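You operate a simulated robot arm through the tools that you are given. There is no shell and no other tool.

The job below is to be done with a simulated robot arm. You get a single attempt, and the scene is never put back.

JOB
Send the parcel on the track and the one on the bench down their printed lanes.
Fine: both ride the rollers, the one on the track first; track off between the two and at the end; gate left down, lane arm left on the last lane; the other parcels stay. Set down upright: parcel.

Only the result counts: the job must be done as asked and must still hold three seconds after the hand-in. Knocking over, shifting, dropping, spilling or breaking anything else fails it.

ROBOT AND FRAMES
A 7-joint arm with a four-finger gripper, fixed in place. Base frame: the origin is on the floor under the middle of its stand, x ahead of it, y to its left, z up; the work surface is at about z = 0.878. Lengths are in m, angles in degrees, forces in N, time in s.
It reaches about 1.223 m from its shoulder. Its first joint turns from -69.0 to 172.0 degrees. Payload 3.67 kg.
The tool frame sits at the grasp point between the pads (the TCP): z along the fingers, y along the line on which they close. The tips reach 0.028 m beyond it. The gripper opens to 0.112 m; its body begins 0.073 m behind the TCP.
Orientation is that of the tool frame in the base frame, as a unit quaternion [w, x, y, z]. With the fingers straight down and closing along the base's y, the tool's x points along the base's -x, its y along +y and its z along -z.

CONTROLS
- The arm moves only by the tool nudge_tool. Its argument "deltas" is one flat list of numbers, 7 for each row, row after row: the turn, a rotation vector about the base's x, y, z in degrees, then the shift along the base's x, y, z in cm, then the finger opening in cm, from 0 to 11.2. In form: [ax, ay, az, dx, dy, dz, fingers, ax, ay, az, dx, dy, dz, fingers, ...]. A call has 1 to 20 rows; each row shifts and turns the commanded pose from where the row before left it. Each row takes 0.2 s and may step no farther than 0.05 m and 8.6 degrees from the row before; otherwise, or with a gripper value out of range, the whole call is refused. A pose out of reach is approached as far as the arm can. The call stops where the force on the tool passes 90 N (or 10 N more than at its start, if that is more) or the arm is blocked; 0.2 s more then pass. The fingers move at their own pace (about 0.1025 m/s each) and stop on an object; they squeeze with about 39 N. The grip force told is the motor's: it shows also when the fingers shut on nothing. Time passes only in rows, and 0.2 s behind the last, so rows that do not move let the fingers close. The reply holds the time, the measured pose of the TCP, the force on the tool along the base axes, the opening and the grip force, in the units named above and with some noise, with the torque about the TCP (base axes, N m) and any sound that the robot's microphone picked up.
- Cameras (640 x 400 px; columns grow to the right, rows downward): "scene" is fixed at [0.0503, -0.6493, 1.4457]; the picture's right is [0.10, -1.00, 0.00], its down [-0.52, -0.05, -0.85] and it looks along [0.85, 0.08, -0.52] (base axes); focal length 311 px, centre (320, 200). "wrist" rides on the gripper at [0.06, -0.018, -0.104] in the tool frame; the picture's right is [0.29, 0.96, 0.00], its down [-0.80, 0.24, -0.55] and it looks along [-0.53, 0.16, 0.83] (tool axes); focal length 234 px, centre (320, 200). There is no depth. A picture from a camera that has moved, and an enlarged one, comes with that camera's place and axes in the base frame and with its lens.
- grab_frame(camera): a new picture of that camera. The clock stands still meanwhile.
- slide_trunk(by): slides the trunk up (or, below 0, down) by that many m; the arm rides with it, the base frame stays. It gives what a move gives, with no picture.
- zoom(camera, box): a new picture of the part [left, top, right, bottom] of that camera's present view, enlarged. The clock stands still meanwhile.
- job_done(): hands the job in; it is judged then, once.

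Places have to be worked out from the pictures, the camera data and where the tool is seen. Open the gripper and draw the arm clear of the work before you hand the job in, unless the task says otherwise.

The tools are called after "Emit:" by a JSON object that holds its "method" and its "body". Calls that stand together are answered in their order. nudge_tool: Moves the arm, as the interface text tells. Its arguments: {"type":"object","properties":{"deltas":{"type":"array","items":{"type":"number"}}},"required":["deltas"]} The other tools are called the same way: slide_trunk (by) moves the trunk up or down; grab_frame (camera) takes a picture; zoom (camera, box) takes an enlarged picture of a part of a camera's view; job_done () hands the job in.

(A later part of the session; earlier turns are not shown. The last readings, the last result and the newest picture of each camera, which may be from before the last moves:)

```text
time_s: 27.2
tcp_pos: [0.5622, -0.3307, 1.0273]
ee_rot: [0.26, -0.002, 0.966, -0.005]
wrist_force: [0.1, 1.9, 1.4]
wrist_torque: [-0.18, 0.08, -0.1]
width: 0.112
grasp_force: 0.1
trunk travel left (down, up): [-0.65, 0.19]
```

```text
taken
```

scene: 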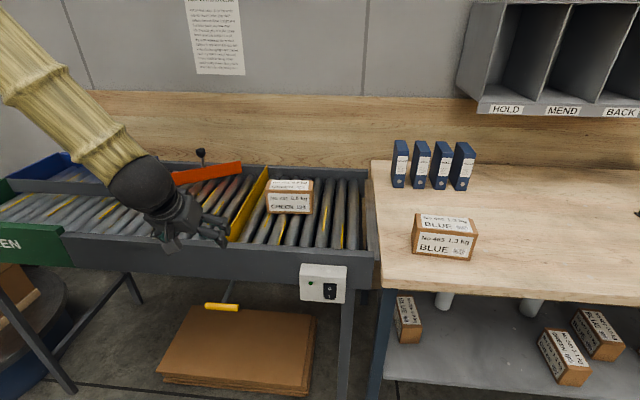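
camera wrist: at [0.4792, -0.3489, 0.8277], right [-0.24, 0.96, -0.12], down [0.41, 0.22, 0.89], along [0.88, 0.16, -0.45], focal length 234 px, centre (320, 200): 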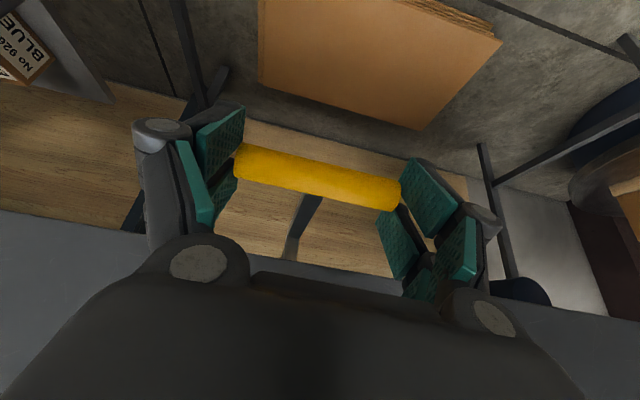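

The orientation is right again. I descend to the pre-grasp point at this trunk height and check the pose.

Emit:
{"method": "nudge_tool", "body": {"deltas": [0, 0, 0, -0.7, 0, -4.2, 11.2, 0, 0, 0, -0.7, 0, -4.2, 11.2, 0, 0, 0, -0.7, 0, -4.2, 11.2, 0, 0, 0, -0.6, 0, -4.1, 11.2, 0, 0, 0, 0, 0, 0, 11.2]}}

Emit:
{"method": "grab_frame", "body": {"camera": "wrist"}}

Emit:
{"method": "grab_frame", "body": {"camera": "scene"}}

```text
time_s: 28.4
tcp_pos: [0.5346, -0.3455, 0.8575]
ee_rot: [0.259, 0.0, 0.966, 0.0]
wrist_force: [0.2, 0.1, -0.5]
wrist_torque: [0.01, -0.05, 0.0]
width: 0.1119
grasp_force: 0.1
trunk travel left (down, up): [-0.65, 0.19]
```

```text
taken
camera wrist: at [0.4306, -0.3627, 0.9171], right [-0.25, 0.96, -0.14], down [0.41, 0.24, 0.88], along [0.88, 0.16, -0.46], focal length 234 px, centre (320, 200)
```

wrist: 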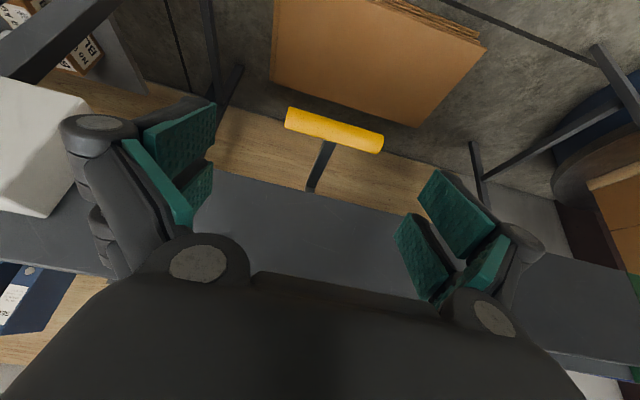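

```text
taken
```

scene: 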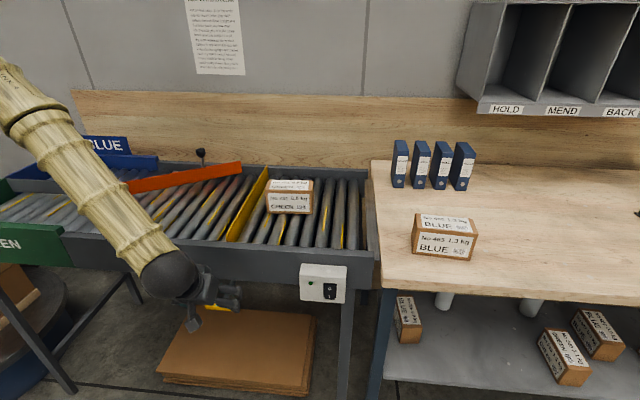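

The pose is clean now, and the handle still reads (0.585, -0.332, 0.765). I line up in y and advance onto it.

Emit:
{"method": "nudge_tool", "body": {"deltas": [0, 0, 0, 0, 1.55, 0, 11.2, 0, 0, 0, 1.3, 0, -2.3, 11.2, 0, 0, 0, 1.3, 0, -2.3, 11.2, 0, 0, 0, 1.3, 0, -2.3, 11.2, 0, 0, 0, 1.25, 0, -2.35, 11.2, 0, 0, 0, 0, 0, 0, 11.2]}}

Emit:
{"method": "grab_frame", "body": {"camera": "wrist"}}

```text
time_s: 29.8
tcp_pos: [0.5858, -0.3279, 0.7622]
ee_rot: [0.259, 0.001, 0.966, 0.001]
wrist_force: [0.8, -0.9, -0.1]
wrist_torque: [0.03, 0.03, 0.01]
width: 0.1119
grasp_force: 0.1
trunk travel left (down, up): [-0.65, 0.19]
```

```text
taken
camera wrist: at [0.4813, -0.3467, 0.8238], right [-0.25, 0.96, -0.14], down [0.41, 0.24, 0.88], along [0.88, 0.16, -0.46], focal length 234 px, centre (320, 200)
```

wrist: 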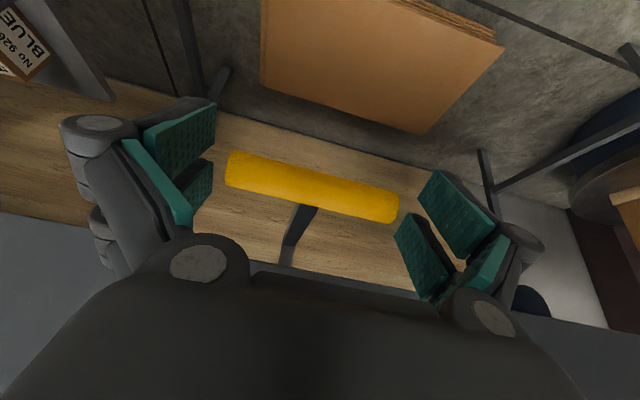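

The handle is about 4 mm towards -y of the grasp point. I correct that and close.

Emit:
{"method": "nudge_tool", "body": {"deltas": [0, 0, 0, 0, -0.4, 0.1, 11.2, 0, 0, 0, 0, 0, 0, 7, 0, 0, 0, 0, 0, 0, 7, 0, 0, 0, 0, 0, 0, 7]}}

Emit:
{"method": "zoom", "body": {"camera": "scene", "box": [180, 150, 300, 230]}}

```text
time_s: 30.8
tcp_pos: [0.5843, -0.3299, 0.7624]
ee_rot: [0.258, 0.0, 0.966, 0.001]
wrist_force: [-4.8, 20.5, -5.9]
wrist_torque: [0.58, 0.55, 1.03]
width: 0.0894
grasp_force: 44.5
trunk travel left (down, up): [-0.65, 0.19]
```

```text
5.00 times, centred on (240, 190) of scene
camera zoom: at [0.0503, -0.6493, 1.4457], right [0.1, -1.0, 0.0], down [-0.52, -0.05, -0.85], along [0.85, 0.08, -0.52], focal length 1556 px, centre (720, 250)
```

zoom: 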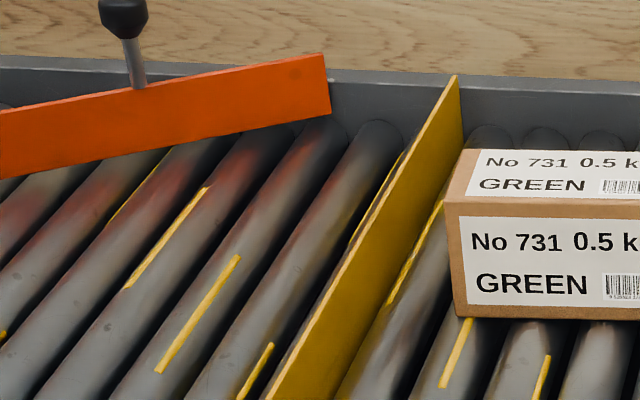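

Gripped with a +20 N side load. I shift +2 mm in y alone to see how the force reading responds.

Emit:
{"method": "nudge_tool", "body": {"deltas": [0, 0, 0, 0, 0.2, 0, 7]}}

```text
time_s: 31.2
tcp_pos: [0.584, -0.33, 0.7648]
ee_rot: [0.257, 0.002, 0.966, 0.0]
wrist_force: [-8.0, 10.1, -6.2]
wrist_torque: [0.37, 0.44, 1.54]
width: 0.0896
grasp_force: 44.7
trunk travel left (down, up): [-0.65, 0.19]
```

The load halves, so the reading is the force on the tool. Now I probe upward by 1 cm.

Emit:
{"method": "nudge_tool", "body": {"deltas": [0, 0, 0, 0, 0.1, 0.5, 7, 0, 0, 0, 0, 0, 0.5, 7]}}

Emit:
{"method": "zoom", "body": {"camera": "scene", "box": [180, 150, 300, 230]}}

```text
time_s: 31.8
tcp_pos: [0.5869, -0.3292, 0.771]
ee_rot: [0.257, 0.002, 0.966, 0.002]
wrist_force: [-4.9, -1.0, -43.5]
wrist_torque: [-0.24, 0.34, 0.29]
width: 0.0899
grasp_force: 45.3
trunk travel left (down, up): [-0.65, 0.19]
```

```text
5.00 times, centred on (240, 190) of scene
camera zoom: at [0.0503, -0.6493, 1.4457], right [0.1, -1.0, 0.0], down [-0.52, -0.05, -0.85], along [0.85, 0.08, -0.52], focal length 1556 px, centre (720, 250)
```

zoom: 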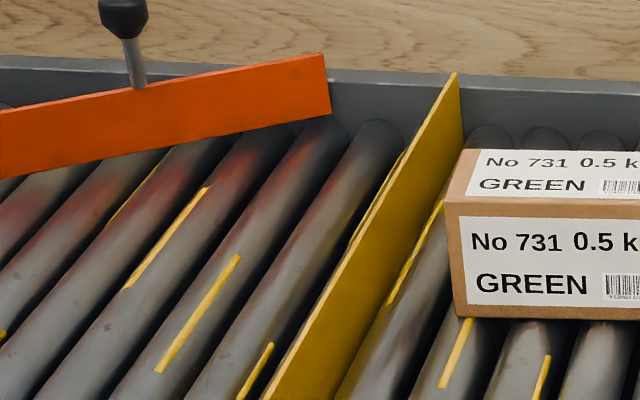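

Lifting is resisted with 43 N and the gate does not move. I go back and probe downward.

Emit:
{"method": "nudge_tool", "body": {"deltas": [0, 0, 0, 0, 0, -0.9, 7, 0, 0, 0, 0, 0, -0.5, 7, 0, 0, 0, 0, 0, -0.5, 7]}}

Emit:
{"method": "zoom", "body": {"camera": "scene", "box": [180, 150, 300, 230]}}

```text
time_s: 32.6
tcp_pos: [0.5861, -0.3305, 0.756]
ee_rot: [0.26, 0.002, 0.966, 0.001]
wrist_force: [-7.6, -5.9, -0.4]
wrist_torque: [-1.01, -0.74, -0.71]
width: 0.0897
grasp_force: 45.0
trunk travel left (down, up): [-0.65, 0.19]
```

```text
5.00 times, centred on (240, 190) of scene
camera zoom: at [0.0503, -0.6493, 1.4457], right [0.1, -1.0, 0.0], down [-0.52, -0.05, -0.85], along [0.85, 0.08, -0.52], focal length 1556 px, centre (720, 250)
```

zoom: 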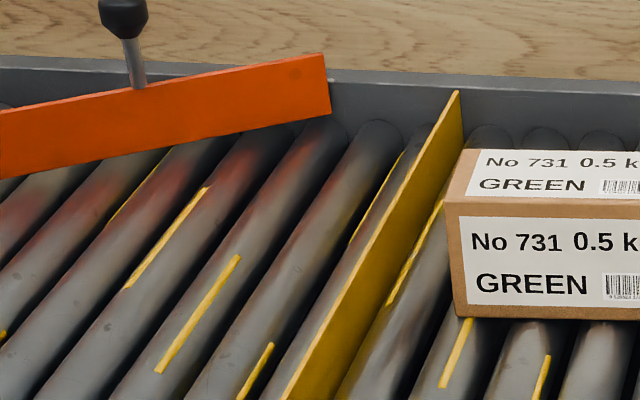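

Pushing the handle down lowers the gate with almost no force. I continue downward in steps.

Emit:
{"method": "nudge_tool", "body": {"deltas": [0, 0, 0, 0, 0, -0.8, 7, 0, 0, 0, 0, 0, -0.8, 7, 0, 0, 0, 0, 0, -0.8, 7]}}

Emit:
{"method": "zoom", "body": {"camera": "scene", "box": [180, 150, 300, 230]}}

```text
time_s: 33.4
tcp_pos: [0.5867, -0.3303, 0.731]
ee_rot: [0.259, 0.001, 0.966, 0.001]
wrist_force: [-0.3, -16.1, -0.1]
wrist_torque: [-1.36, -0.06, -0.76]
width: 0.0898
grasp_force: 45.4
trunk travel left (down, up): [-0.65, 0.19]
```

```text
5.00 times, centred on (240, 190) of scene
camera zoom: at [0.0503, -0.6493, 1.4457], right [0.1, -1.0, 0.0], down [-0.52, -0.05, -0.85], along [0.85, 0.08, -0.52], focal length 1556 px, centre (720, 250)
```

zoom: 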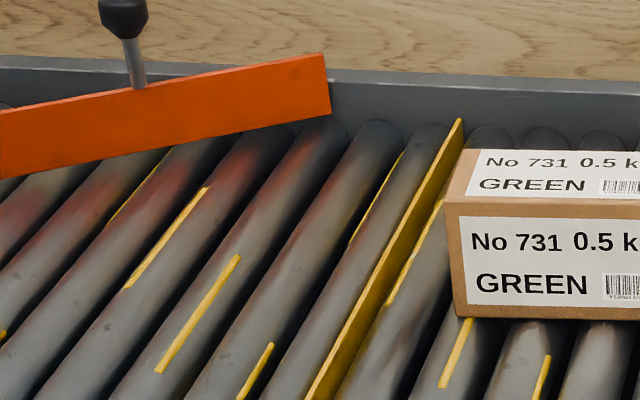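

The gate drops roughly in step with the handle. I keep going until it is below the rollers or stops.

Emit:
{"method": "nudge_tool", "body": {"deltas": [0, 0, 0, 0, 0, -0.8, 7, 0, 0, 0, 0, 0.1, -0.8, 7, 0, 0, 0, 0, 0, -0.8, 7]}}

Emit:
{"method": "zoom", "body": {"camera": "scene", "box": [180, 150, 300, 230]}}

```text
time_s: 34.2
tcp_pos: [0.5871, -0.329, 0.709]
ee_rot: [0.262, 0.001, 0.965, 0.001]
wrist_force: [3.9, -32.7, 28.5]
wrist_torque: [-1.12, -0.24, 0.08]
width: 0.0897
grasp_force: 44.9
trunk travel left (down, up): [-0.65, 0.19]
```

```text
5.00 times, centred on (240, 190) of scene
camera zoom: at [0.0503, -0.6493, 1.4457], right [0.1, -1.0, 0.0], down [-0.52, -0.05, -0.85], along [0.85, 0.08, -0.52], focal length 1556 px, centre (720, 250)
```

zoom: 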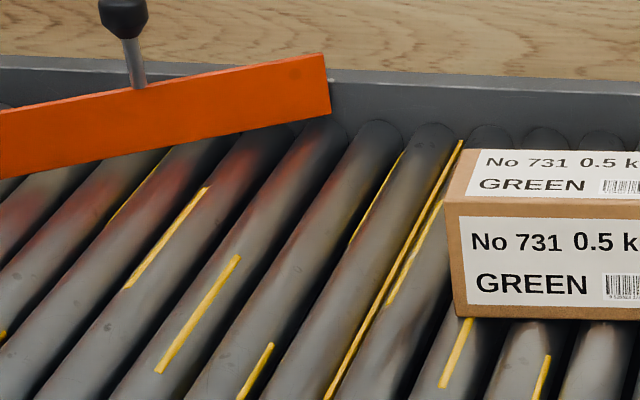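

Fz is now +28 N and the gate shows only as a thin line between the rollers, so it is at its lower stop. I relax, release and back out, then check that it stays down.

Emit:
{"method": "nudge_tool", "body": {"deltas": [0, 0, 0, 0, -0.2, 0.2, 7, 0, 0, 0, 0, 0, 0, 11.2, 0, 0, 0, 0, 0, 0, 11.2, 0, 0, 0, -1.5, 0, 2.6, 11.2, 0, 0, 0, -1.5, 0, 2.6, 11.2, 0, 0, 0, -1.5, 0, 2.6, 11.2, 0, 0, 0, -1.5, 0, 2.6, 11.2]}}

Emit:
{"method": "grab_frame", "body": {"camera": "scene"}}

Emit:
{"method": "zoom", "body": {"camera": "scene", "box": [180, 150, 300, 230]}}

Emit:
{"method": "grab_frame", "body": {"camera": "wrist"}}

```text
time_s: 35.8
tcp_pos: [0.5261, -0.3277, 0.8137]
ee_rot: [0.258, 0.001, 0.966, 0.001]
wrist_force: [-0.7, -0.3, 0.2]
wrist_torque: [-0.01, -0.04, 0.0]
width: 0.112
grasp_force: 0.0
trunk travel left (down, up): [-0.65, 0.19]
```

```text
taken
```

scene: 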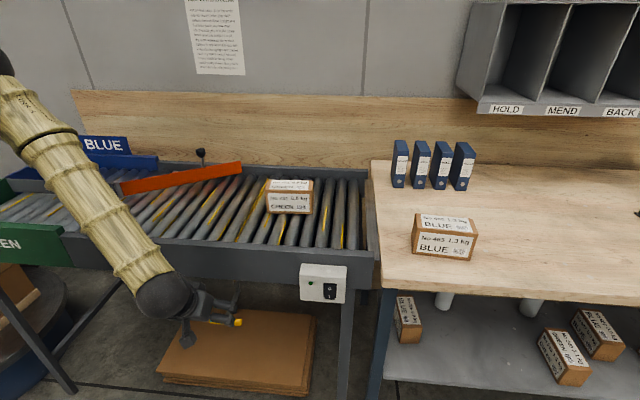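

```text
5.00 times, centred on (240, 190) of scene
camera zoom: at [0.0503, -0.6493, 1.4457], right [0.1, -1.0, 0.0], down [-0.52, -0.05, -0.85], along [0.85, 0.08, -0.52], focal length 1556 px, centre (720, 250)
```

zoom: 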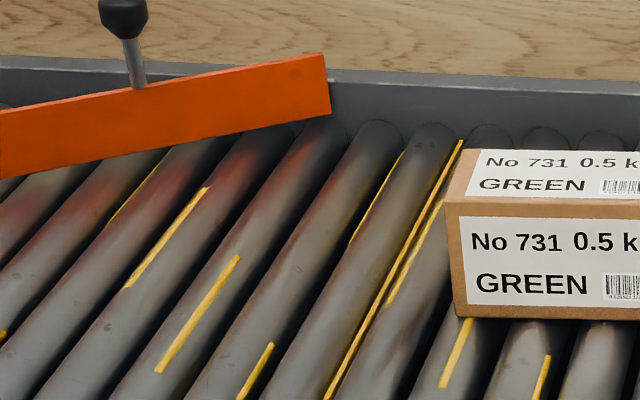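

```text
taken
camera wrist: at [0.422, -0.3457, 0.8743], right [-0.25, 0.96, -0.14], down [0.41, 0.24, 0.88], along [0.88, 0.16, -0.45], focal length 234 px, centre (320, 200)
```

wrist: 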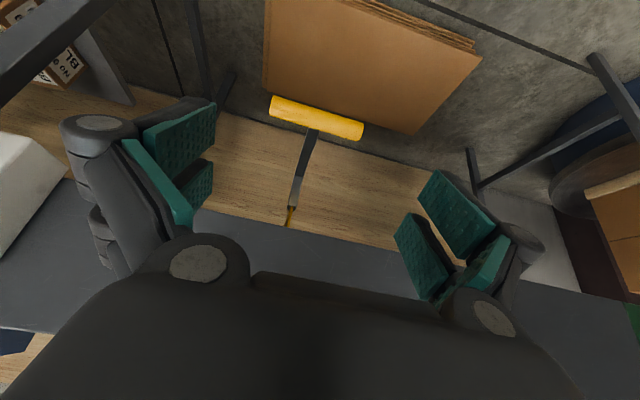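

The gate stays down by itself. Next is the switch. The rocker spans z≈0.808–0.853 at y≈-0.620, with I on its lower half. I close the fingers and move in front of it.

Emit:
{"method": "nudge_tool", "body": {"deltas": [0, 0, 0, -1.5, -4.5, 1.0, 5, 0, 0, 0, 0, -4.9, 0.5, 0, 0, 0, 0, 0, -4.9, 0, 0, 0, 0, 0, 0, -4.9, 0, 0, 0, 0, 0, 0, -4.9, 0, 0, 0, 0, 0, 0, -4.9, 0, 0, 0, 0, 0, 0, 0, 0, 0]}}

Emit:
{"method": "grab_frame", "body": {"camera": "wrist"}}

Emit:
{"method": "grab_frame", "body": {"camera": "scene"}}

```text
time_s: 37.4
tcp_pos: [0.5117, -0.6187, 0.8274]
ee_rot: [0.26, 0.0, 0.966, 0.001]
wrist_force: [-0.1, -0.2, 0.1]
wrist_torque: [-0.03, 0.05, -0.03]
width: 0.0
grasp_force: 35.2
trunk travel left (down, up): [-0.65, 0.19]
```

```text
taken
camera wrist: at [0.407, -0.6374, 0.8888], right [-0.25, 0.96, -0.14], down [0.41, 0.24, 0.88], along [0.88, 0.16, -0.46], focal length 234 px, centre (320, 200)
```

wrist: 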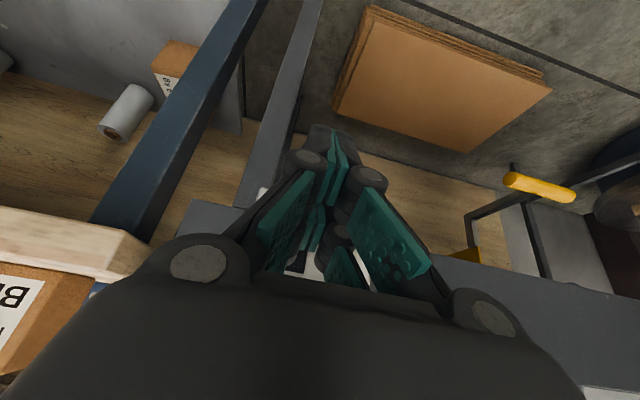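

```text
taken
```

scene: 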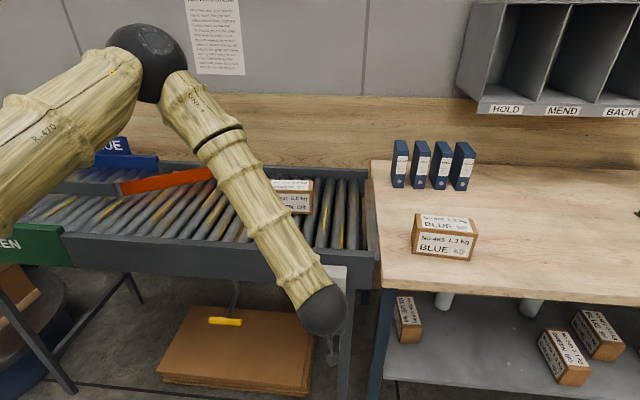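

The fingertips are lined up with the rocker. I approach with the front pads level with its lower half, then press in small steps.

Emit:
{"method": "nudge_tool", "body": {"deltas": [0, 0, 0, 2.2, -0.2, 0.3, 0, 0, 0, 0, 2.1, 0, 0, 0, 0, 0, 0, 0.6, 0, 0, 0]}}

Emit:
{"method": "zoom", "body": {"camera": "wrist", "box": [220, 130, 420, 290]}}

```text
time_s: 38.2
tcp_pos: [0.5592, -0.6214, 0.8293]
ee_rot: [0.259, 0.001, 0.966, 0.001]
wrist_force: [0.2, -1.1, -0.3]
wrist_torque: [-0.04, -0.02, 0.0]
width: 0.0
grasp_force: 35.4
trunk travel left (down, up): [-0.65, 0.19]
```

```text
2.50 times, centred on (320, 210) of wrist
camera zoom: at [0.4561, -0.6403, 0.8904], right [-0.25, 0.96, -0.14], down [0.41, 0.24, 0.88], along [0.88, 0.16, -0.46], focal length 585 px, centre (320, 175)
```

zoom: 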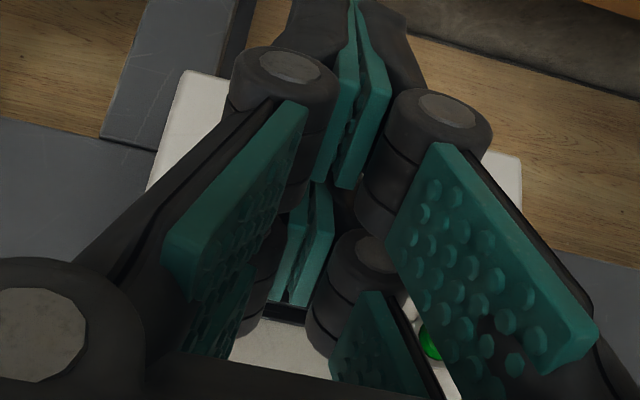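

No contact yet, but the front pads are just short of the rocker. I press further in small steps.

Emit:
{"method": "nudge_tool", "body": {"deltas": [0, 0, 0, 0.5, 0, 0.1, 0, 0, 0, 0, 0.4, 0, 0, 0, 0, 0, 0, 0.4, 0, 0, 0]}}

```text
time_s: 39.0
tcp_pos: [0.5716, -0.622, 0.8306]
ee_rot: [0.257, 0.002, 0.966, 0.001]
wrist_force: [-6.3, 0.1, -1.8]
wrist_torque: [0.02, 0.13, 0.05]
width: 0.0063
grasp_force: 35.7
trunk travel left (down, up): [-0.65, 0.19]
```

Contact, with Fx about -6 N. I push on a little.

Emit:
{"method": "nudge_tool", "body": {"deltas": [0, 0, 0, 0.3, 0, 0, 0, 0, 0, 0, 0.3, 0, 0, 0]}}

Emit:
{"method": "grab_frame", "body": {"camera": "scene"}}

Emit:
{"method": "zoom", "body": {"camera": "wrist", "box": [220, 130, 420, 290]}}

```text
time_s: 39.6
tcp_pos: [0.5718, -0.6222, 0.8306]
ee_rot: [0.255, 0.002, 0.967, 0.001]
wrist_force: [-51.9, 11.7, -6.7]
wrist_torque: [-0.06, 0.71, 0.41]
width: 0.006
grasp_force: 35.2
trunk travel left (down, up): [-0.65, 0.19]
```

```text
taken
```

scene: 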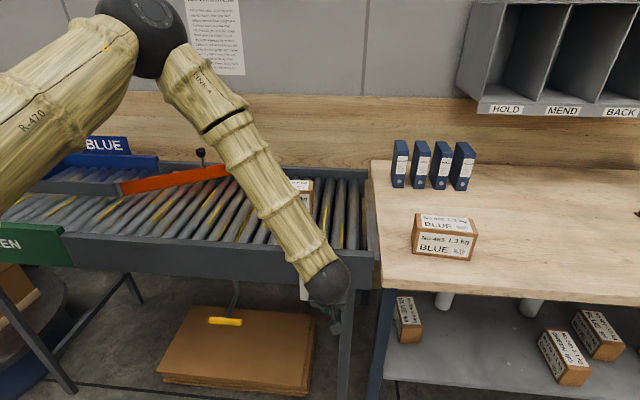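

```text
2.50 times, centred on (320, 210) of wrist
camera zoom: at [0.4688, -0.6403, 0.8924], right [-0.25, 0.96, -0.14], down [0.42, 0.23, 0.88], along [0.87, 0.16, -0.46], focal length 585 px, centre (320, 175)
```

zoom: 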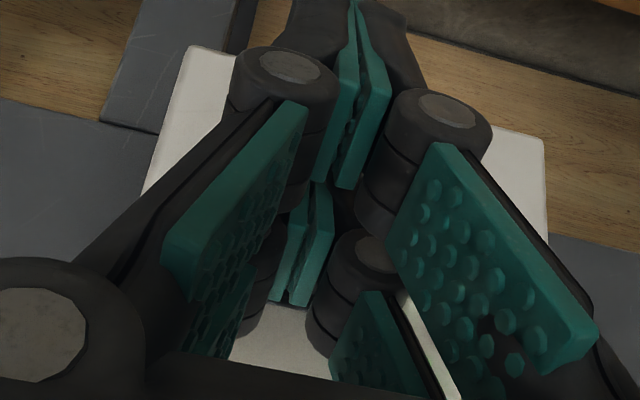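

The push is blocked at 52 N, and the torque puts the contact about 1 cm below the TCP (z≈0.82). I back off and look at the rocker.

Emit:
{"method": "nudge_tool", "body": {"deltas": [0, 0, 0, -3, 0, 0, 0, 0, 0, 0, -4, 0, 2, 3]}}

Emit:
{"method": "grab_frame", "body": {"camera": "wrist"}}

Emit:
{"method": "zoom", "body": {"camera": "scene", "box": [250, 160, 380, 320]}}

```text
time_s: 40.2
tcp_pos: [0.5077, -0.6228, 0.8531]
ee_rot: [0.26, 0.001, 0.966, 0.001]
wrist_force: [-0.9, 0.4, 0.5]
wrist_torque: [-0.03, -0.04, 0.0]
width: 0.0301
grasp_force: 0.0
trunk travel left (down, up): [-0.65, 0.19]
```

```text
taken
camera wrist: at [0.4036, -0.6425, 0.9135], right [-0.25, 0.96, -0.14], down [0.41, 0.24, 0.88], along [0.88, 0.16, -0.45], focal length 234 px, centre (320, 200)
```

wrist: 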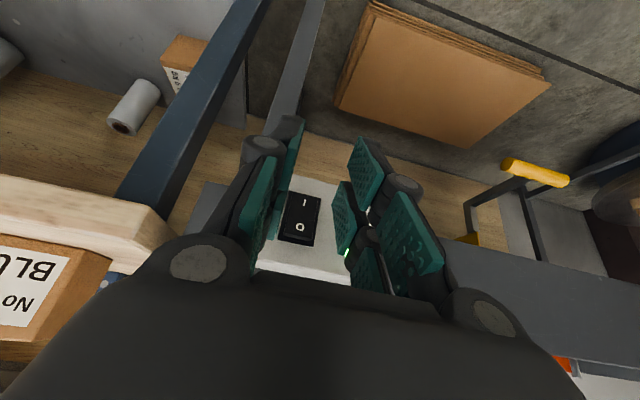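

```text
2.50 times, centred on (315, 240) of scene
camera zoom: at [0.0503, -0.6493, 1.4457], right [0.1, -1.0, 0.0], down [-0.52, -0.05, -0.85], along [0.85, 0.08, -0.52], focal length 778 px, centre (332, 100)
```

zoom: 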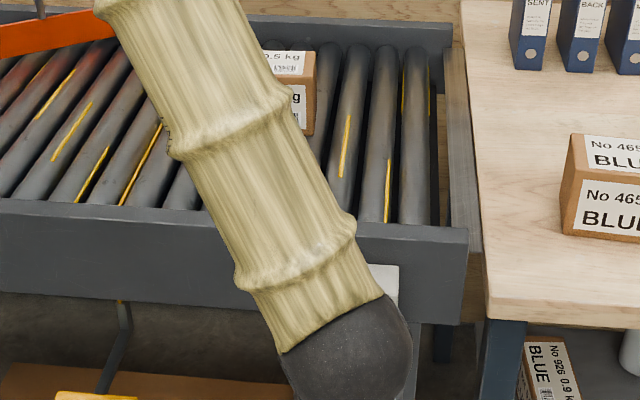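

Through the open fingers I can now see the rocker, so I zoom in on it.

Emit:
{"method": "zoom", "body": {"camera": "wrist", "box": [260, 170, 380, 280]}}

Emit:
{"method": "nudge_tool", "body": {"deltas": [0, 0, 0, 0, 0, 0, 3]}}

Emit:
{"method": "zoom", "body": {"camera": "scene", "box": [250, 160, 380, 320]}}

```text
3.64 times, centred on (320, 225) of wrist
camera zoom: at [0.4036, -0.6425, 0.9135], right [-0.25, 0.96, -0.14], down [0.41, 0.24, 0.88], along [0.88, 0.16, -0.45], focal length 852 px, centre (320, 109)
```

zoom: 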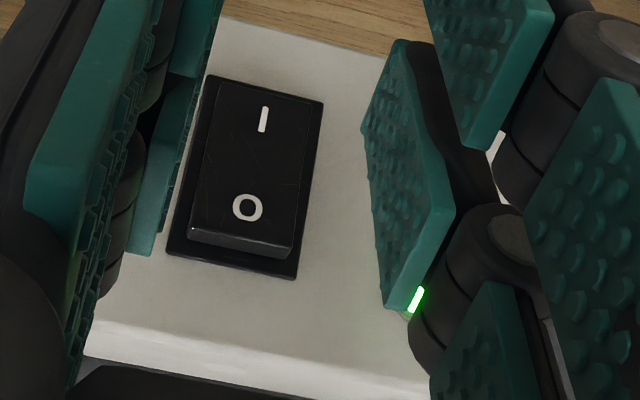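

```text
time_s: 40.6
tcp_pos: [0.5083, -0.6229, 0.8524]
ee_rot: [0.26, 0.002, 0.966, 0.001]
wrist_force: [-0.1, -0.2, 0.8]
wrist_torque: [-0.01, 0.02, -0.01]
width: 0.0301
grasp_force: 0.1
trunk travel left (down, up): [-0.65, 0.19]
```

```text
2.50 times, centred on (315, 240) of scene
camera zoom: at [0.0503, -0.6493, 1.4457], right [0.1, -1.0, 0.0], down [-0.52, -0.05, -0.85], along [0.85, 0.08, -0.52], focal length 778 px, centre (332, 100)
```

zoom: 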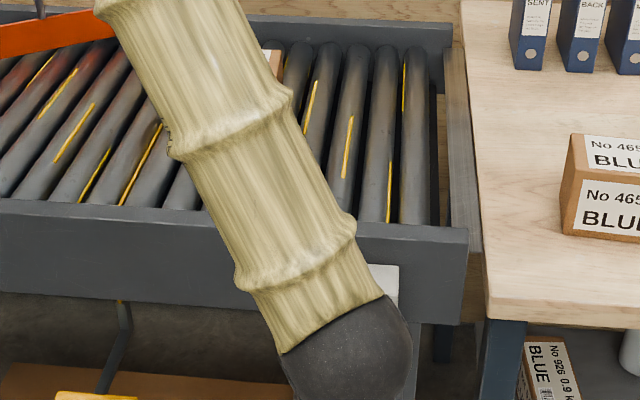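

The press worked. The O side now stands proud, the lamp is bright and the parcel is already moving at roughly 0.1 m/s. I wait in short stretches and watch it ride.

Emit:
{"method": "nudge_tool", "body": {"deltas": [0, 0, 0, 0, 0, 0, 0, 0, 0, 0, 0, 0, 0, 0, 0, 0, 0, 0, 0, 0, 0, 0, 0, 0, 0, 0, 0, 0, 0, 0, 0, 0, 0, 0, 0, 0, 0, 0, 0, 0, 0, 0]}}

Emit:
{"method": "grab_frame", "body": {"camera": "scene"}}

```text
time_s: 42.0
tcp_pos: [0.5085, -0.6239, 0.852]
ee_rot: [0.258, 0.001, 0.966, 0.001]
wrist_force: [-1.1, 0.0, -0.2]
wrist_torque: [0.01, 0.0, -0.02]
width: 0.0
grasp_force: 35.8
trunk travel left (down, up): [-0.65, 0.19]
```

```text
taken
```

scene: 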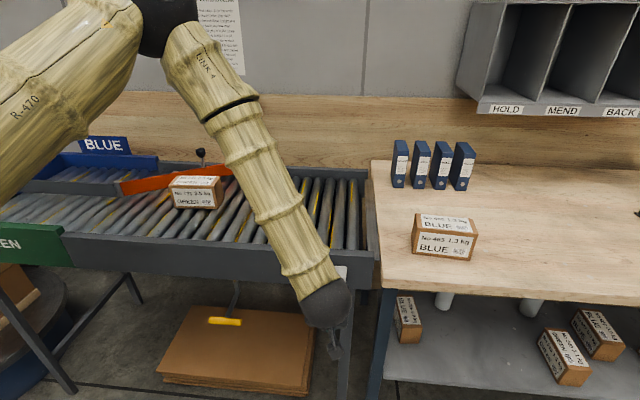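

The parcel has passed the gate and reached the lane arm, moving at about 0.17 m/s. I keep watching closely.

Emit:
{"method": "nudge_tool", "body": {"deltas": [0, 0, 0, 0, 0, 0, 0, 0, 0, 0, 0, 0, 0, 0, 0, 0, 0, 0, 0, 0, 0, 0, 0, 0, 0, 0, 0, 0]}}

Emit:
{"method": "grab_frame", "body": {"camera": "scene"}}

```text
time_s: 43.0
tcp_pos: [0.5083, -0.6226, 0.8512]
ee_rot: [0.259, 0.001, 0.966, 0.001]
wrist_force: [-0.5, -0.1, 0.2]
wrist_torque: [0.0, -0.03, 0.01]
width: 0.0001
grasp_force: 35.6
trunk travel left (down, up): [-0.65, 0.19]
```

```text
taken
```

scene: 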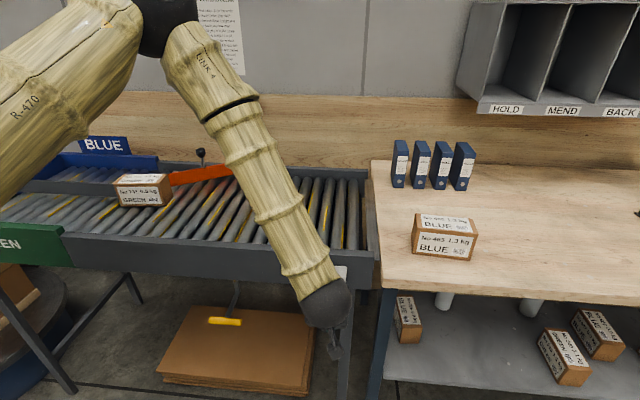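

It is sliding along the arm into the near lane. I keep waiting.

Emit:
{"method": "nudge_tool", "body": {"deltas": [0, 0, 0, 0, 0, 0, 0, 0, 0, 0, 0, 0, 0, 0, 0, 0, 0, 0, 0, 0, 0, 0, 0, 0, 0, 0, 0, 0]}}

Emit:
{"method": "grab_frame", "body": {"camera": "scene"}}

Emit:
{"method": "zoom", "body": {"camera": "scene", "box": [0, 120, 240, 270]}}

```text
time_s: 44.0
tcp_pos: [0.5094, -0.6235, 0.8507]
ee_rot: [0.259, 0.001, 0.966, 0.002]
wrist_force: [0.1, -0.7, 0.7]
wrist_torque: [0.03, 0.01, -0.03]
width: 0.0
grasp_force: 35.6
trunk travel left (down, up): [-0.65, 0.19]
```

```text
taken
```

scene: 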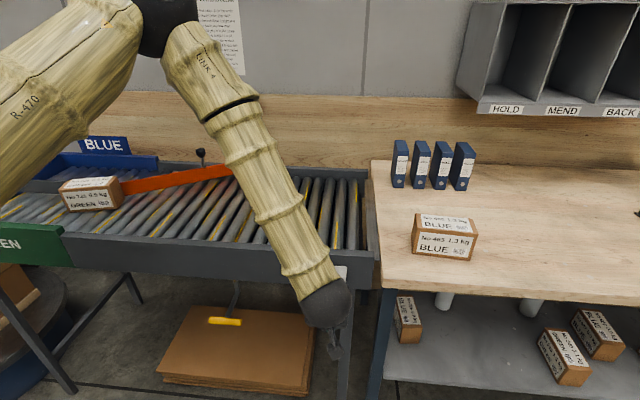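

```text
2.67 times, centred on (120, 195) of scene
camera zoom: at [0.0503, -0.6493, 1.4457], right [0.1, -1.0, 0.0], down [-0.52, -0.05, -0.85], along [0.85, 0.08, -0.52], focal length 830 px, centre (853, 213)
```

zoom: 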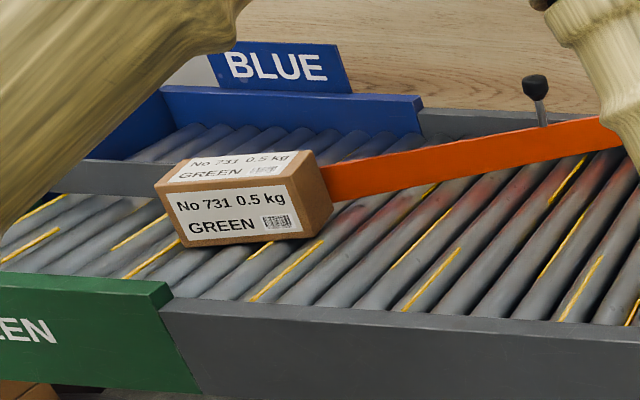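

The parcel is in the GREEN lane with perhaps 0.2 m left to its end. While it rides on, I bring the closed fingertips level with the O half, still short of contact.

Emit:
{"method": "nudge_tool", "body": {"deltas": [0, 0, 0, 2.5, 0.2, 0.7, 0, 0, 0, 0, 2.3, 0, 0, 0, 0, 0, 0, 0, 0, 0, 0, 0, 0, 0, 0, 0, 0, 0]}}

Emit:
{"method": "grab_frame", "body": {"camera": "scene"}}

Emit:
{"method": "zoom", "body": {"camera": "wrist", "box": [220, 130, 420, 290]}}

```text
time_s: 45.0
tcp_pos: [0.5558, -0.6206, 0.8588]
ee_rot: [0.259, 0.001, 0.966, 0.001]
wrist_force: [0.0, -0.9, -1.0]
wrist_torque: [0.0, 0.03, 0.01]
width: 0.0002
grasp_force: 35.6
trunk travel left (down, up): [-0.65, 0.19]
```

```text
taken
```

scene: 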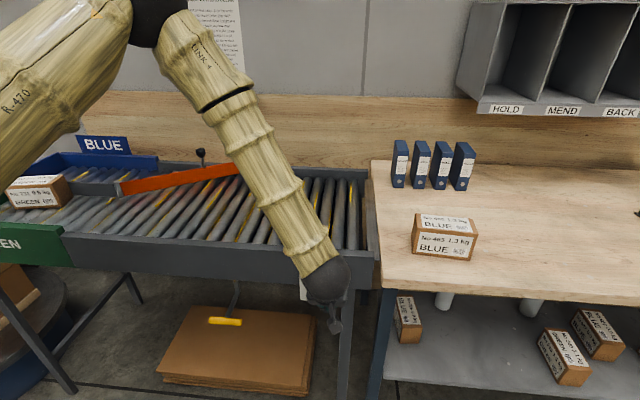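

```text
2.50 times, centred on (320, 210) of wrist
camera zoom: at [0.4527, -0.639, 0.9188], right [-0.25, 0.96, -0.14], down [0.41, 0.24, 0.88], along [0.88, 0.16, -0.46], focal length 585 px, centre (320, 175)
```

zoom: 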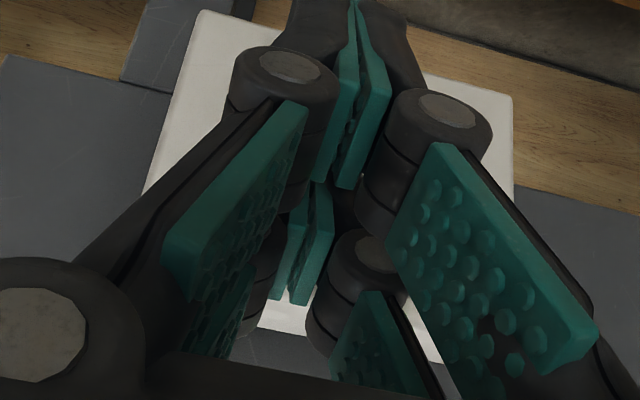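

The parcel is now near the end of the GREEN lane. I press the O half in small steps.

Emit:
{"method": "nudge_tool", "body": {"deltas": [0, 0, 0, 0.8, 0, 0, 0, 0, 0, 0, 0.5, 0, 0, 0, 0, 0, 0, 0.4, 0, 0, 0]}}

Emit:
{"method": "grab_frame", "body": {"camera": "scene"}}

```text
time_s: 45.8
tcp_pos: [0.574, -0.6211, 0.8581]
ee_rot: [0.259, 0.001, 0.966, 0.002]
wrist_force: [-3.1, 0.4, -0.4]
wrist_torque: [0.02, 0.04, 0.04]
width: 0.006
grasp_force: 35.7
trunk travel left (down, up): [-0.65, 0.19]
```

```text
taken
```

scene: 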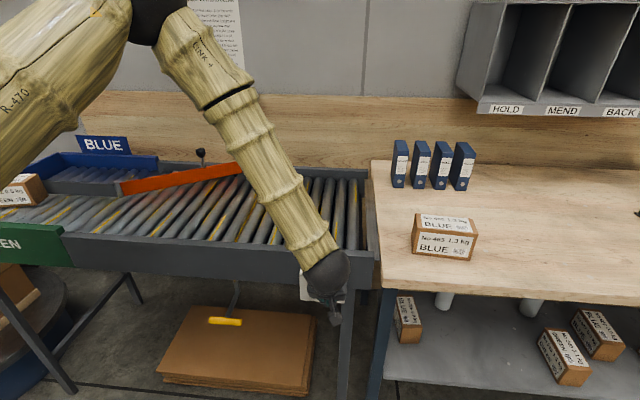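

Contact is starting. I push a bit further, as I did for the other half.

Emit:
{"method": "nudge_tool", "body": {"deltas": [0, 0, 0, 0.3, 0, 0, 0, 0, 0, 0, 0.3, 0, 0, 0]}}

Emit:
{"method": "grab_frame", "body": {"camera": "scene"}}

```text
time_s: 46.4
tcp_pos: [0.5738, -0.6198, 0.857]
ee_rot: [0.256, 0.003, 0.967, 0.001]
wrist_force: [-47.2, 5.7, -2.6]
wrist_torque: [-0.02, 0.54, 0.27]
width: 0.0061
grasp_force: 35.6
trunk travel left (down, up): [-0.65, 0.19]
```

```text
taken
```

scene: 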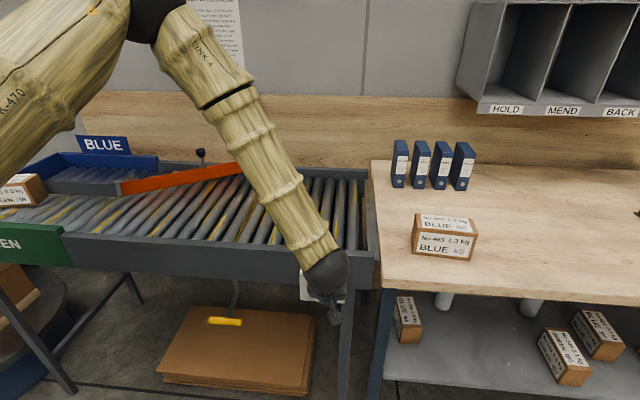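

I felt the same solid stop as before. I back off and check the rocker and whether the rollers have halted.

Emit:
{"method": "nudge_tool", "body": {"deltas": [0, 0, 0, -3, 0, 0, 0, 0, 0, 0, -4, 0, 0, 3]}}

Emit:
{"method": "zoom", "body": {"camera": "wrist", "box": [260, 170, 380, 280]}}

Emit:
{"method": "zoom", "body": {"camera": "scene", "box": [0, 130, 240, 270]}}

Emit:
{"method": "nudge_tool", "body": {"deltas": [0, 0, 0, 0, 0, 0, 3, 0, 0, 0, 0, 0, 0, 3]}}

Emit:
{"method": "zoom", "body": {"camera": "scene", "box": [0, 130, 240, 270]}}

```text
time_s: 47.0
tcp_pos: [0.5108, -0.6232, 0.8589]
ee_rot: [0.26, 0.002, 0.966, 0.002]
wrist_force: [-0.2, -0.4, -0.6]
wrist_torque: [-0.01, -0.02, 0.0]
width: 0.0301
grasp_force: 0.2
trunk travel left (down, up): [-0.65, 0.19]
```

```text
3.64 times, centred on (320, 225) of wrist
camera zoom: at [0.4056, -0.6407, 0.9192], right [-0.25, 0.96, -0.14], down [0.41, 0.24, 0.88], along [0.88, 0.16, -0.45], focal length 852 px, centre (320, 109)
```

zoom: 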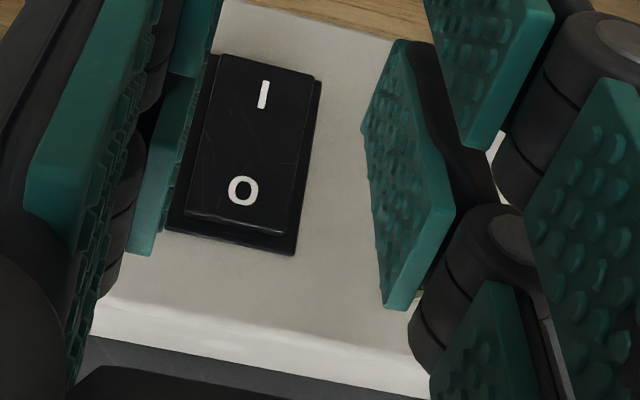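

```text
2.67 times, centred on (120, 200) of scene
camera zoom: at [0.0503, -0.6493, 1.4457], right [0.1, -1.0, 0.0], down [-0.52, -0.05, -0.85], along [0.85, 0.08, -0.52], focal length 830 px, centre (853, 200)
```

zoom: 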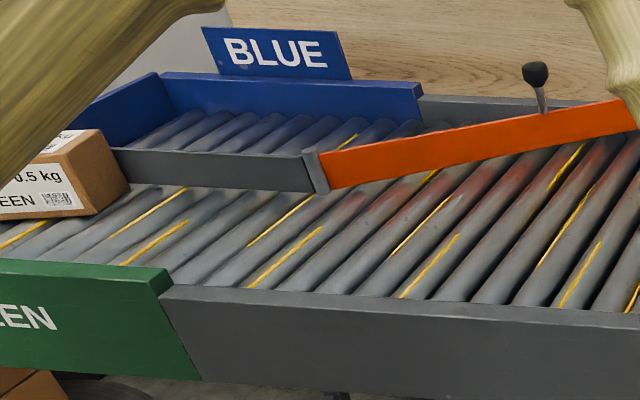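

```text
time_s: 47.6
tcp_pos: [0.5122, -0.6208, 0.8584]
ee_rot: [0.258, 0.001, 0.966, 0.001]
wrist_force: [-0.2, 0.2, 0.2]
wrist_torque: [-0.01, -0.06, -0.01]
width: 0.0301
grasp_force: 0.1
trunk travel left (down, up): [-0.65, 0.19]
```

```text
2.67 times, centred on (120, 200) of scene
camera zoom: at [0.0503, -0.6493, 1.4457], right [0.1, -1.0, 0.0], down [-0.52, -0.05, -0.85], along [0.85, 0.08, -0.52], focal length 830 px, centre (853, 200)
```

zoom: 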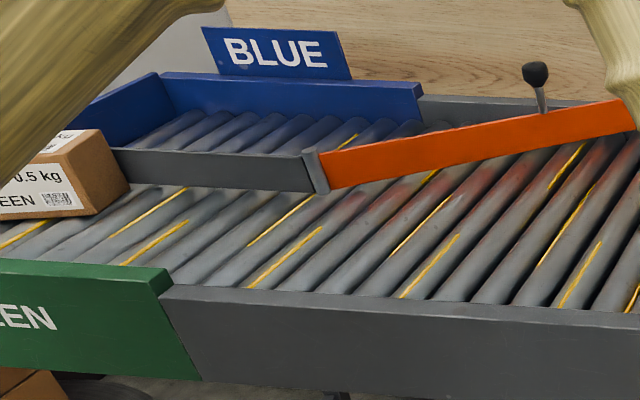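

The rollers are still, so the track is off, and the GREEN parcel rests at the end of its lane. Now the lane arm has to go over to BLUE. I rise clear of the switch and move towards the knob, keeping the 30° pitch for extra reach.

Emit:
{"method": "nudge_tool", "body": {"deltas": [0, 0, 0, -0.5, 0, 4.8, 5, 0, 0, 0, -0.5, 0, 4.8, 8, 0, 0, 0, -0.5, 0, 4.8, 9, 0, 0, 0, -0.5, 0, 4.8, 9, 0, 0, 0, 0, 0, 4.8, 9, 0, 0, 0, 3.2, 3.4, 0, 9, 0, 0, 0, 3.2, 3.4, 0, 9, 0, 0, 0, 3.2, 3.4, 0, 9, 0, 0, 0, 3.2, 3.4, 0, 9, 0, 0, 0, 3.2, 3.4, 0, 9, 0, 0, 0, 3.2, 3.4, 0, 9, 0, 0, 0, 3.2, 3.4, 0, 9, 0, 0, 0, 3.2, 3.4, 0, 9]}}

Emit:
{"method": "grab_frame", "body": {"camera": "scene"}}

```text
time_s: 50.4
tcp_pos: [0.7482, -0.3435, 1.0976]
ee_rot: [0.258, 0.002, 0.966, 0.0]
wrist_force: [0.4, 0.9, 0.8]
wrist_torque: [-0.06, 0.02, -0.07]
width: 0.0899
grasp_force: 0.0
trunk travel left (down, up): [-0.65, 0.19]
```

```text
taken
```

scene: 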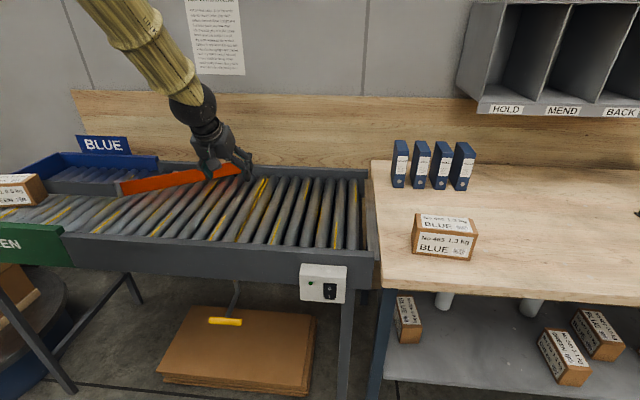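

I continue to a point above and behind the knob.

Emit:
{"method": "nudge_tool", "body": {"deltas": [0, 0, 0, 3.4, 2.96, 0, 9, 0, 0, 0, 3.4, 2.96, 0, 9, 0, 0, 0, 3.4, 2.96, 0, 9, 0, 0, 0, 3.4, 2.96, 0, 9, 0, 0, 0, 3.4, 2.96, 0, 9, 0, 0, 0, 3.4, 2.96, 0, 9, 0, 0, 0, 3.4, 2.96, 0, 9, 0, 0, 0, 3.4, 2.96, 0, 9, 0, 0, 0, 0, 0, 0, 9]}}

Emit:
{"method": "grab_frame", "body": {"camera": "wrist"}}

Emit:
{"method": "grab_frame", "body": {"camera": "scene"}}

```text
time_s: 52.4
tcp_pos: [1.0189, -0.113, 1.1011]
ee_rot: [0.26, 0.001, 0.966, 0.002]
wrist_force: [0.1, -0.7, 0.6]
wrist_torque: [0.02, -0.02, 0.01]
width: 0.0902
grasp_force: 0.0
trunk travel left (down, up): [-0.65, 0.19]
```

```text
taken
camera wrist: at [0.9151, -0.131, 1.1615], right [-0.25, 0.96, -0.14], down [0.41, 0.24, 0.88], along [0.88, 0.16, -0.45], focal length 234 px, centre (320, 200)
```

wrist: 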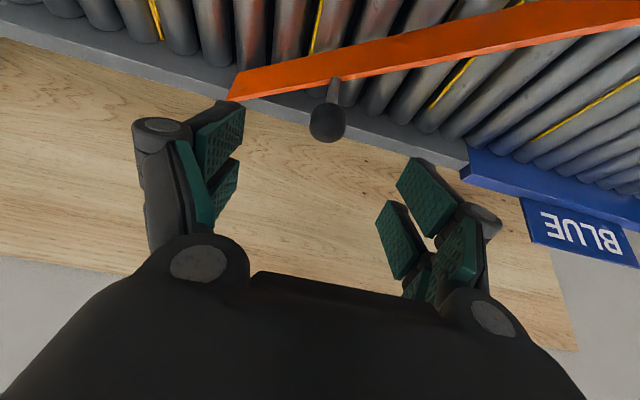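

```text
taken
```

scene: 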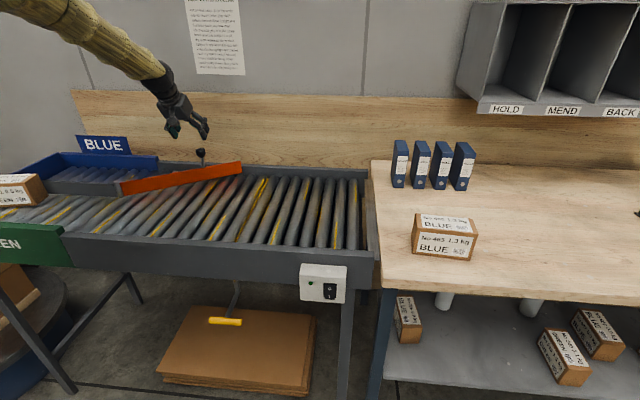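

The knob checks out at (1.075, -0.107, 0.998). I advance along the fingers' direction and grip it.

Emit:
{"method": "nudge_tool", "body": {"deltas": [0, 0, 0, 1.87, 0.5, -3.43, 9, 0, 0, 0, 1.87, 0, -3.43, 9, 0, 0, 0, 1.87, 0, -3.43, 9, 0, 0, 0, 0, 0, 0, 0, 0, 0, 0, 0, 0, 0, 0, 0, 0, 0, 0, 0, 0, 0]}}

Emit:
{"method": "grab_frame", "body": {"camera": "wrist"}}

```text
time_s: 53.8
tcp_pos: [1.0738, -0.1055, 0.9969]
ee_rot: [0.258, 0.001, 0.966, 0.002]
wrist_force: [-4.9, 2.2, 3.6]
wrist_torque: [-0.03, 0.25, 0.1]
width: 0.031
grasp_force: 45.3
trunk travel left (down, up): [-0.65, 0.19]
```

```text
taken
camera wrist: at [0.9696, -0.1243, 1.058], right [-0.25, 0.96, -0.14], down [0.41, 0.24, 0.88], along [0.88, 0.16, -0.45], focal length 234 px, centre (320, 200)
```

wrist: 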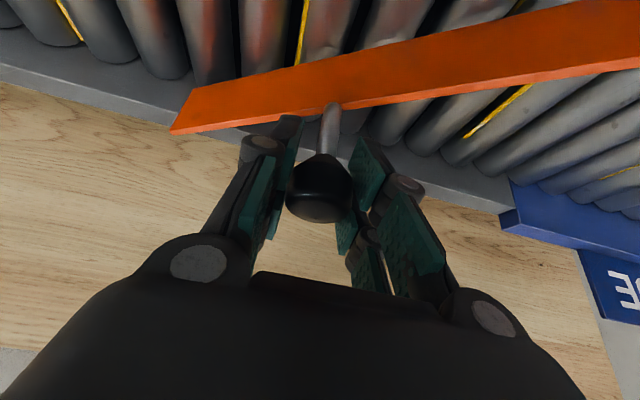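

Gripped cleanly. Using both knob positions I put the pivot at (0.918, 0.140) with a radius of 0.291. I swing the arm back along that arc.

Emit:
{"method": "nudge_tool", "body": {"deltas": [0, 0, 0, -1.45, -0.85, 0, 0, 0, 0, 0, -1.44, -0.76, 0, 0, 0, 0, 0, -1.64, -0.7, 0, 0, 0, 0, 0, -1.64, -0.66, 0, 0, 0, 0, 0, -1.71, -0.5, 0, 0, 0, 0, 0, -1.72, -0.45, 0, 0, 0, 0, 0, -1.76, -0.3, 0, 0, 0, 0, 0, -1.76, -0.23, 0, 0]}}

Emit:
{"method": "grab_frame", "body": {"camera": "scene"}}

```text
time_s: 55.6
tcp_pos: [0.9438, -0.1493, 0.9952]
ee_rot: [0.258, 0.0, 0.966, 0.001]
wrist_force: [-2.6, 4.1, 2.4]
wrist_torque: [0.35, -0.1, 0.48]
width: 0.0304
grasp_force: 45.4
trunk travel left (down, up): [-0.65, 0.19]
```

```text
taken
```

scene: 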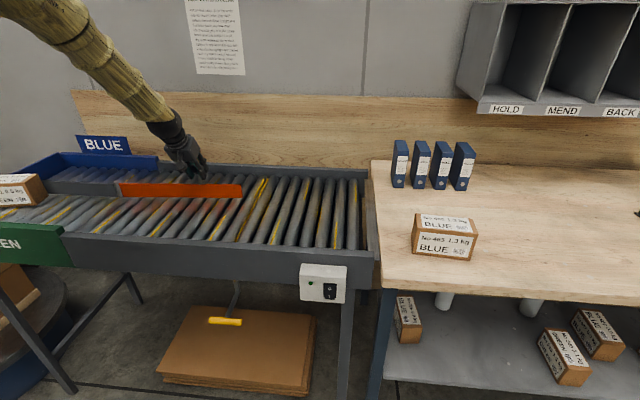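

The arm follows with low forces. I continue past the middle to the near side.

Emit:
{"method": "nudge_tool", "body": {"deltas": [0, 0, 0, -1.78, -0.06, 0, 0, 0, 0, 0, -1.78, -0.02, 0, 0, 0, 0, 0, -1.77, 0.14, 0, 0, 0, 0, 0, -1.77, 0.2, 0, 0, 0, 0, 0, -1.74, 0.35, 0, 0, 0, 0, 0, -1.73, 0.42, 0, 0, 0, 0, 0, -1.69, 0.56, 0, 0, 0, 0, 0, -1.67, 0.63, 0, 0]}}

Emit:
{"method": "grab_frame", "body": {"camera": "scene"}}

```text
time_s: 57.4
tcp_pos: [0.805, -0.1264, 0.995]
ee_rot: [0.257, 0.0, 0.966, 0.0]
wrist_force: [2.5, 7.2, -7.9]
wrist_torque: [-0.03, -0.2, -0.06]
width: 0.0304
grasp_force: 45.1
trunk travel left (down, up): [-0.65, 0.19]
```

```text
taken
```

scene: 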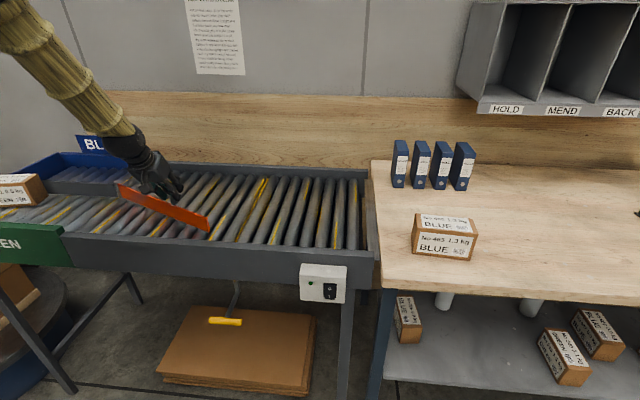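

The arm is at about -23°. I continue in small steps to the near stop.

Emit:
{"method": "nudge_tool", "body": {"deltas": [0, 0, 0, -1.15, 0.53, 0, 0, 0, 0, 0, -1.14, 0.56, 0, 0, 0, 0, 0, -0.67, 0.36, 0, 0, 0, 0, 0, -0.66, 0.39, 0, 0]}}

Emit:
{"method": "grab_frame", "body": {"camera": "scene"}}

Emit:
{"method": "grab_frame", "body": {"camera": "wrist"}}

```text
time_s: 58.4
tcp_pos: [0.7697, -0.1068, 0.9945]
ee_rot: [0.259, 0.001, 0.966, 0.002]
wrist_force: [4.7, 8.0, -8.6]
wrist_torque: [-0.36, 0.22, -0.22]
width: 0.0304
grasp_force: 45.1
trunk travel left (down, up): [-0.65, 0.19]
```

```text
taken
```

scene: 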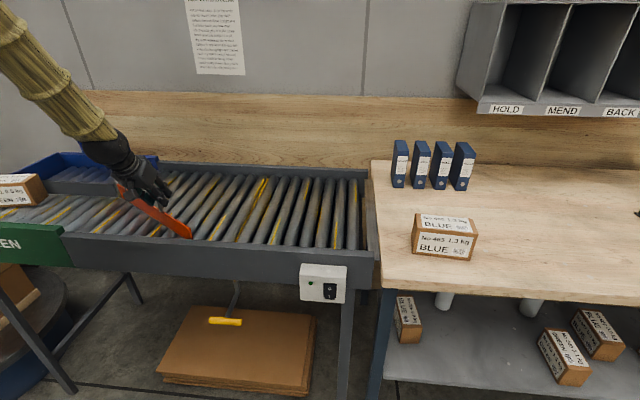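

```text
taken
camera wrist: at [0.6651, -0.1264, 1.0565], right [-0.25, 0.96, -0.14], down [0.41, 0.24, 0.88], along [0.88, 0.16, -0.46], focal length 234 px, centre (320, 200)
```

wrist: 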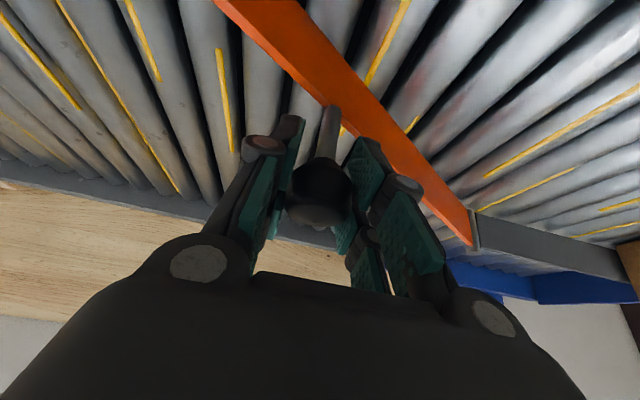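

It's at about -31°. I take two more small steps to find the stop.

Emit:
{"method": "nudge_tool", "body": {"deltas": [0, 0, 0, -0.5, 0.28, 0.1, 0, 0, 0, 0, -0.5, 0.3, 0.1, 0, 0, 0, 0, -0.4, 0.26, 0, 0]}}

Emit:
{"method": "grab_frame", "body": {"camera": "scene"}}

```text
time_s: 59.2
tcp_pos: [0.7649, -0.1057, 0.9956]
ee_rot: [0.259, 0.004, 0.966, 0.002]
wrist_force: [60.6, -20.8, -7.3]
wrist_torque: [0.12, -0.56, 0.19]
width: 0.0304
grasp_force: 45.2
trunk travel left (down, up): [-0.65, 0.19]
```

```text
taken
```

scene: 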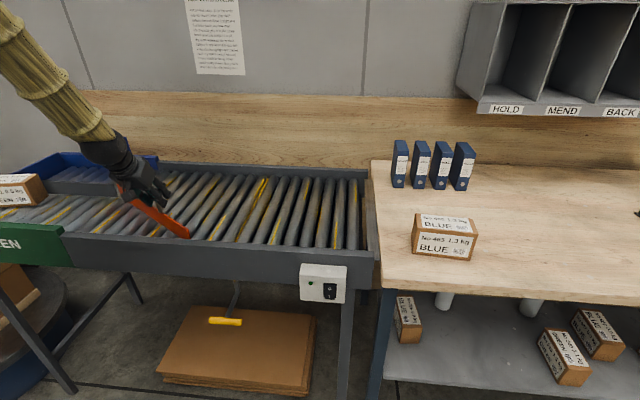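

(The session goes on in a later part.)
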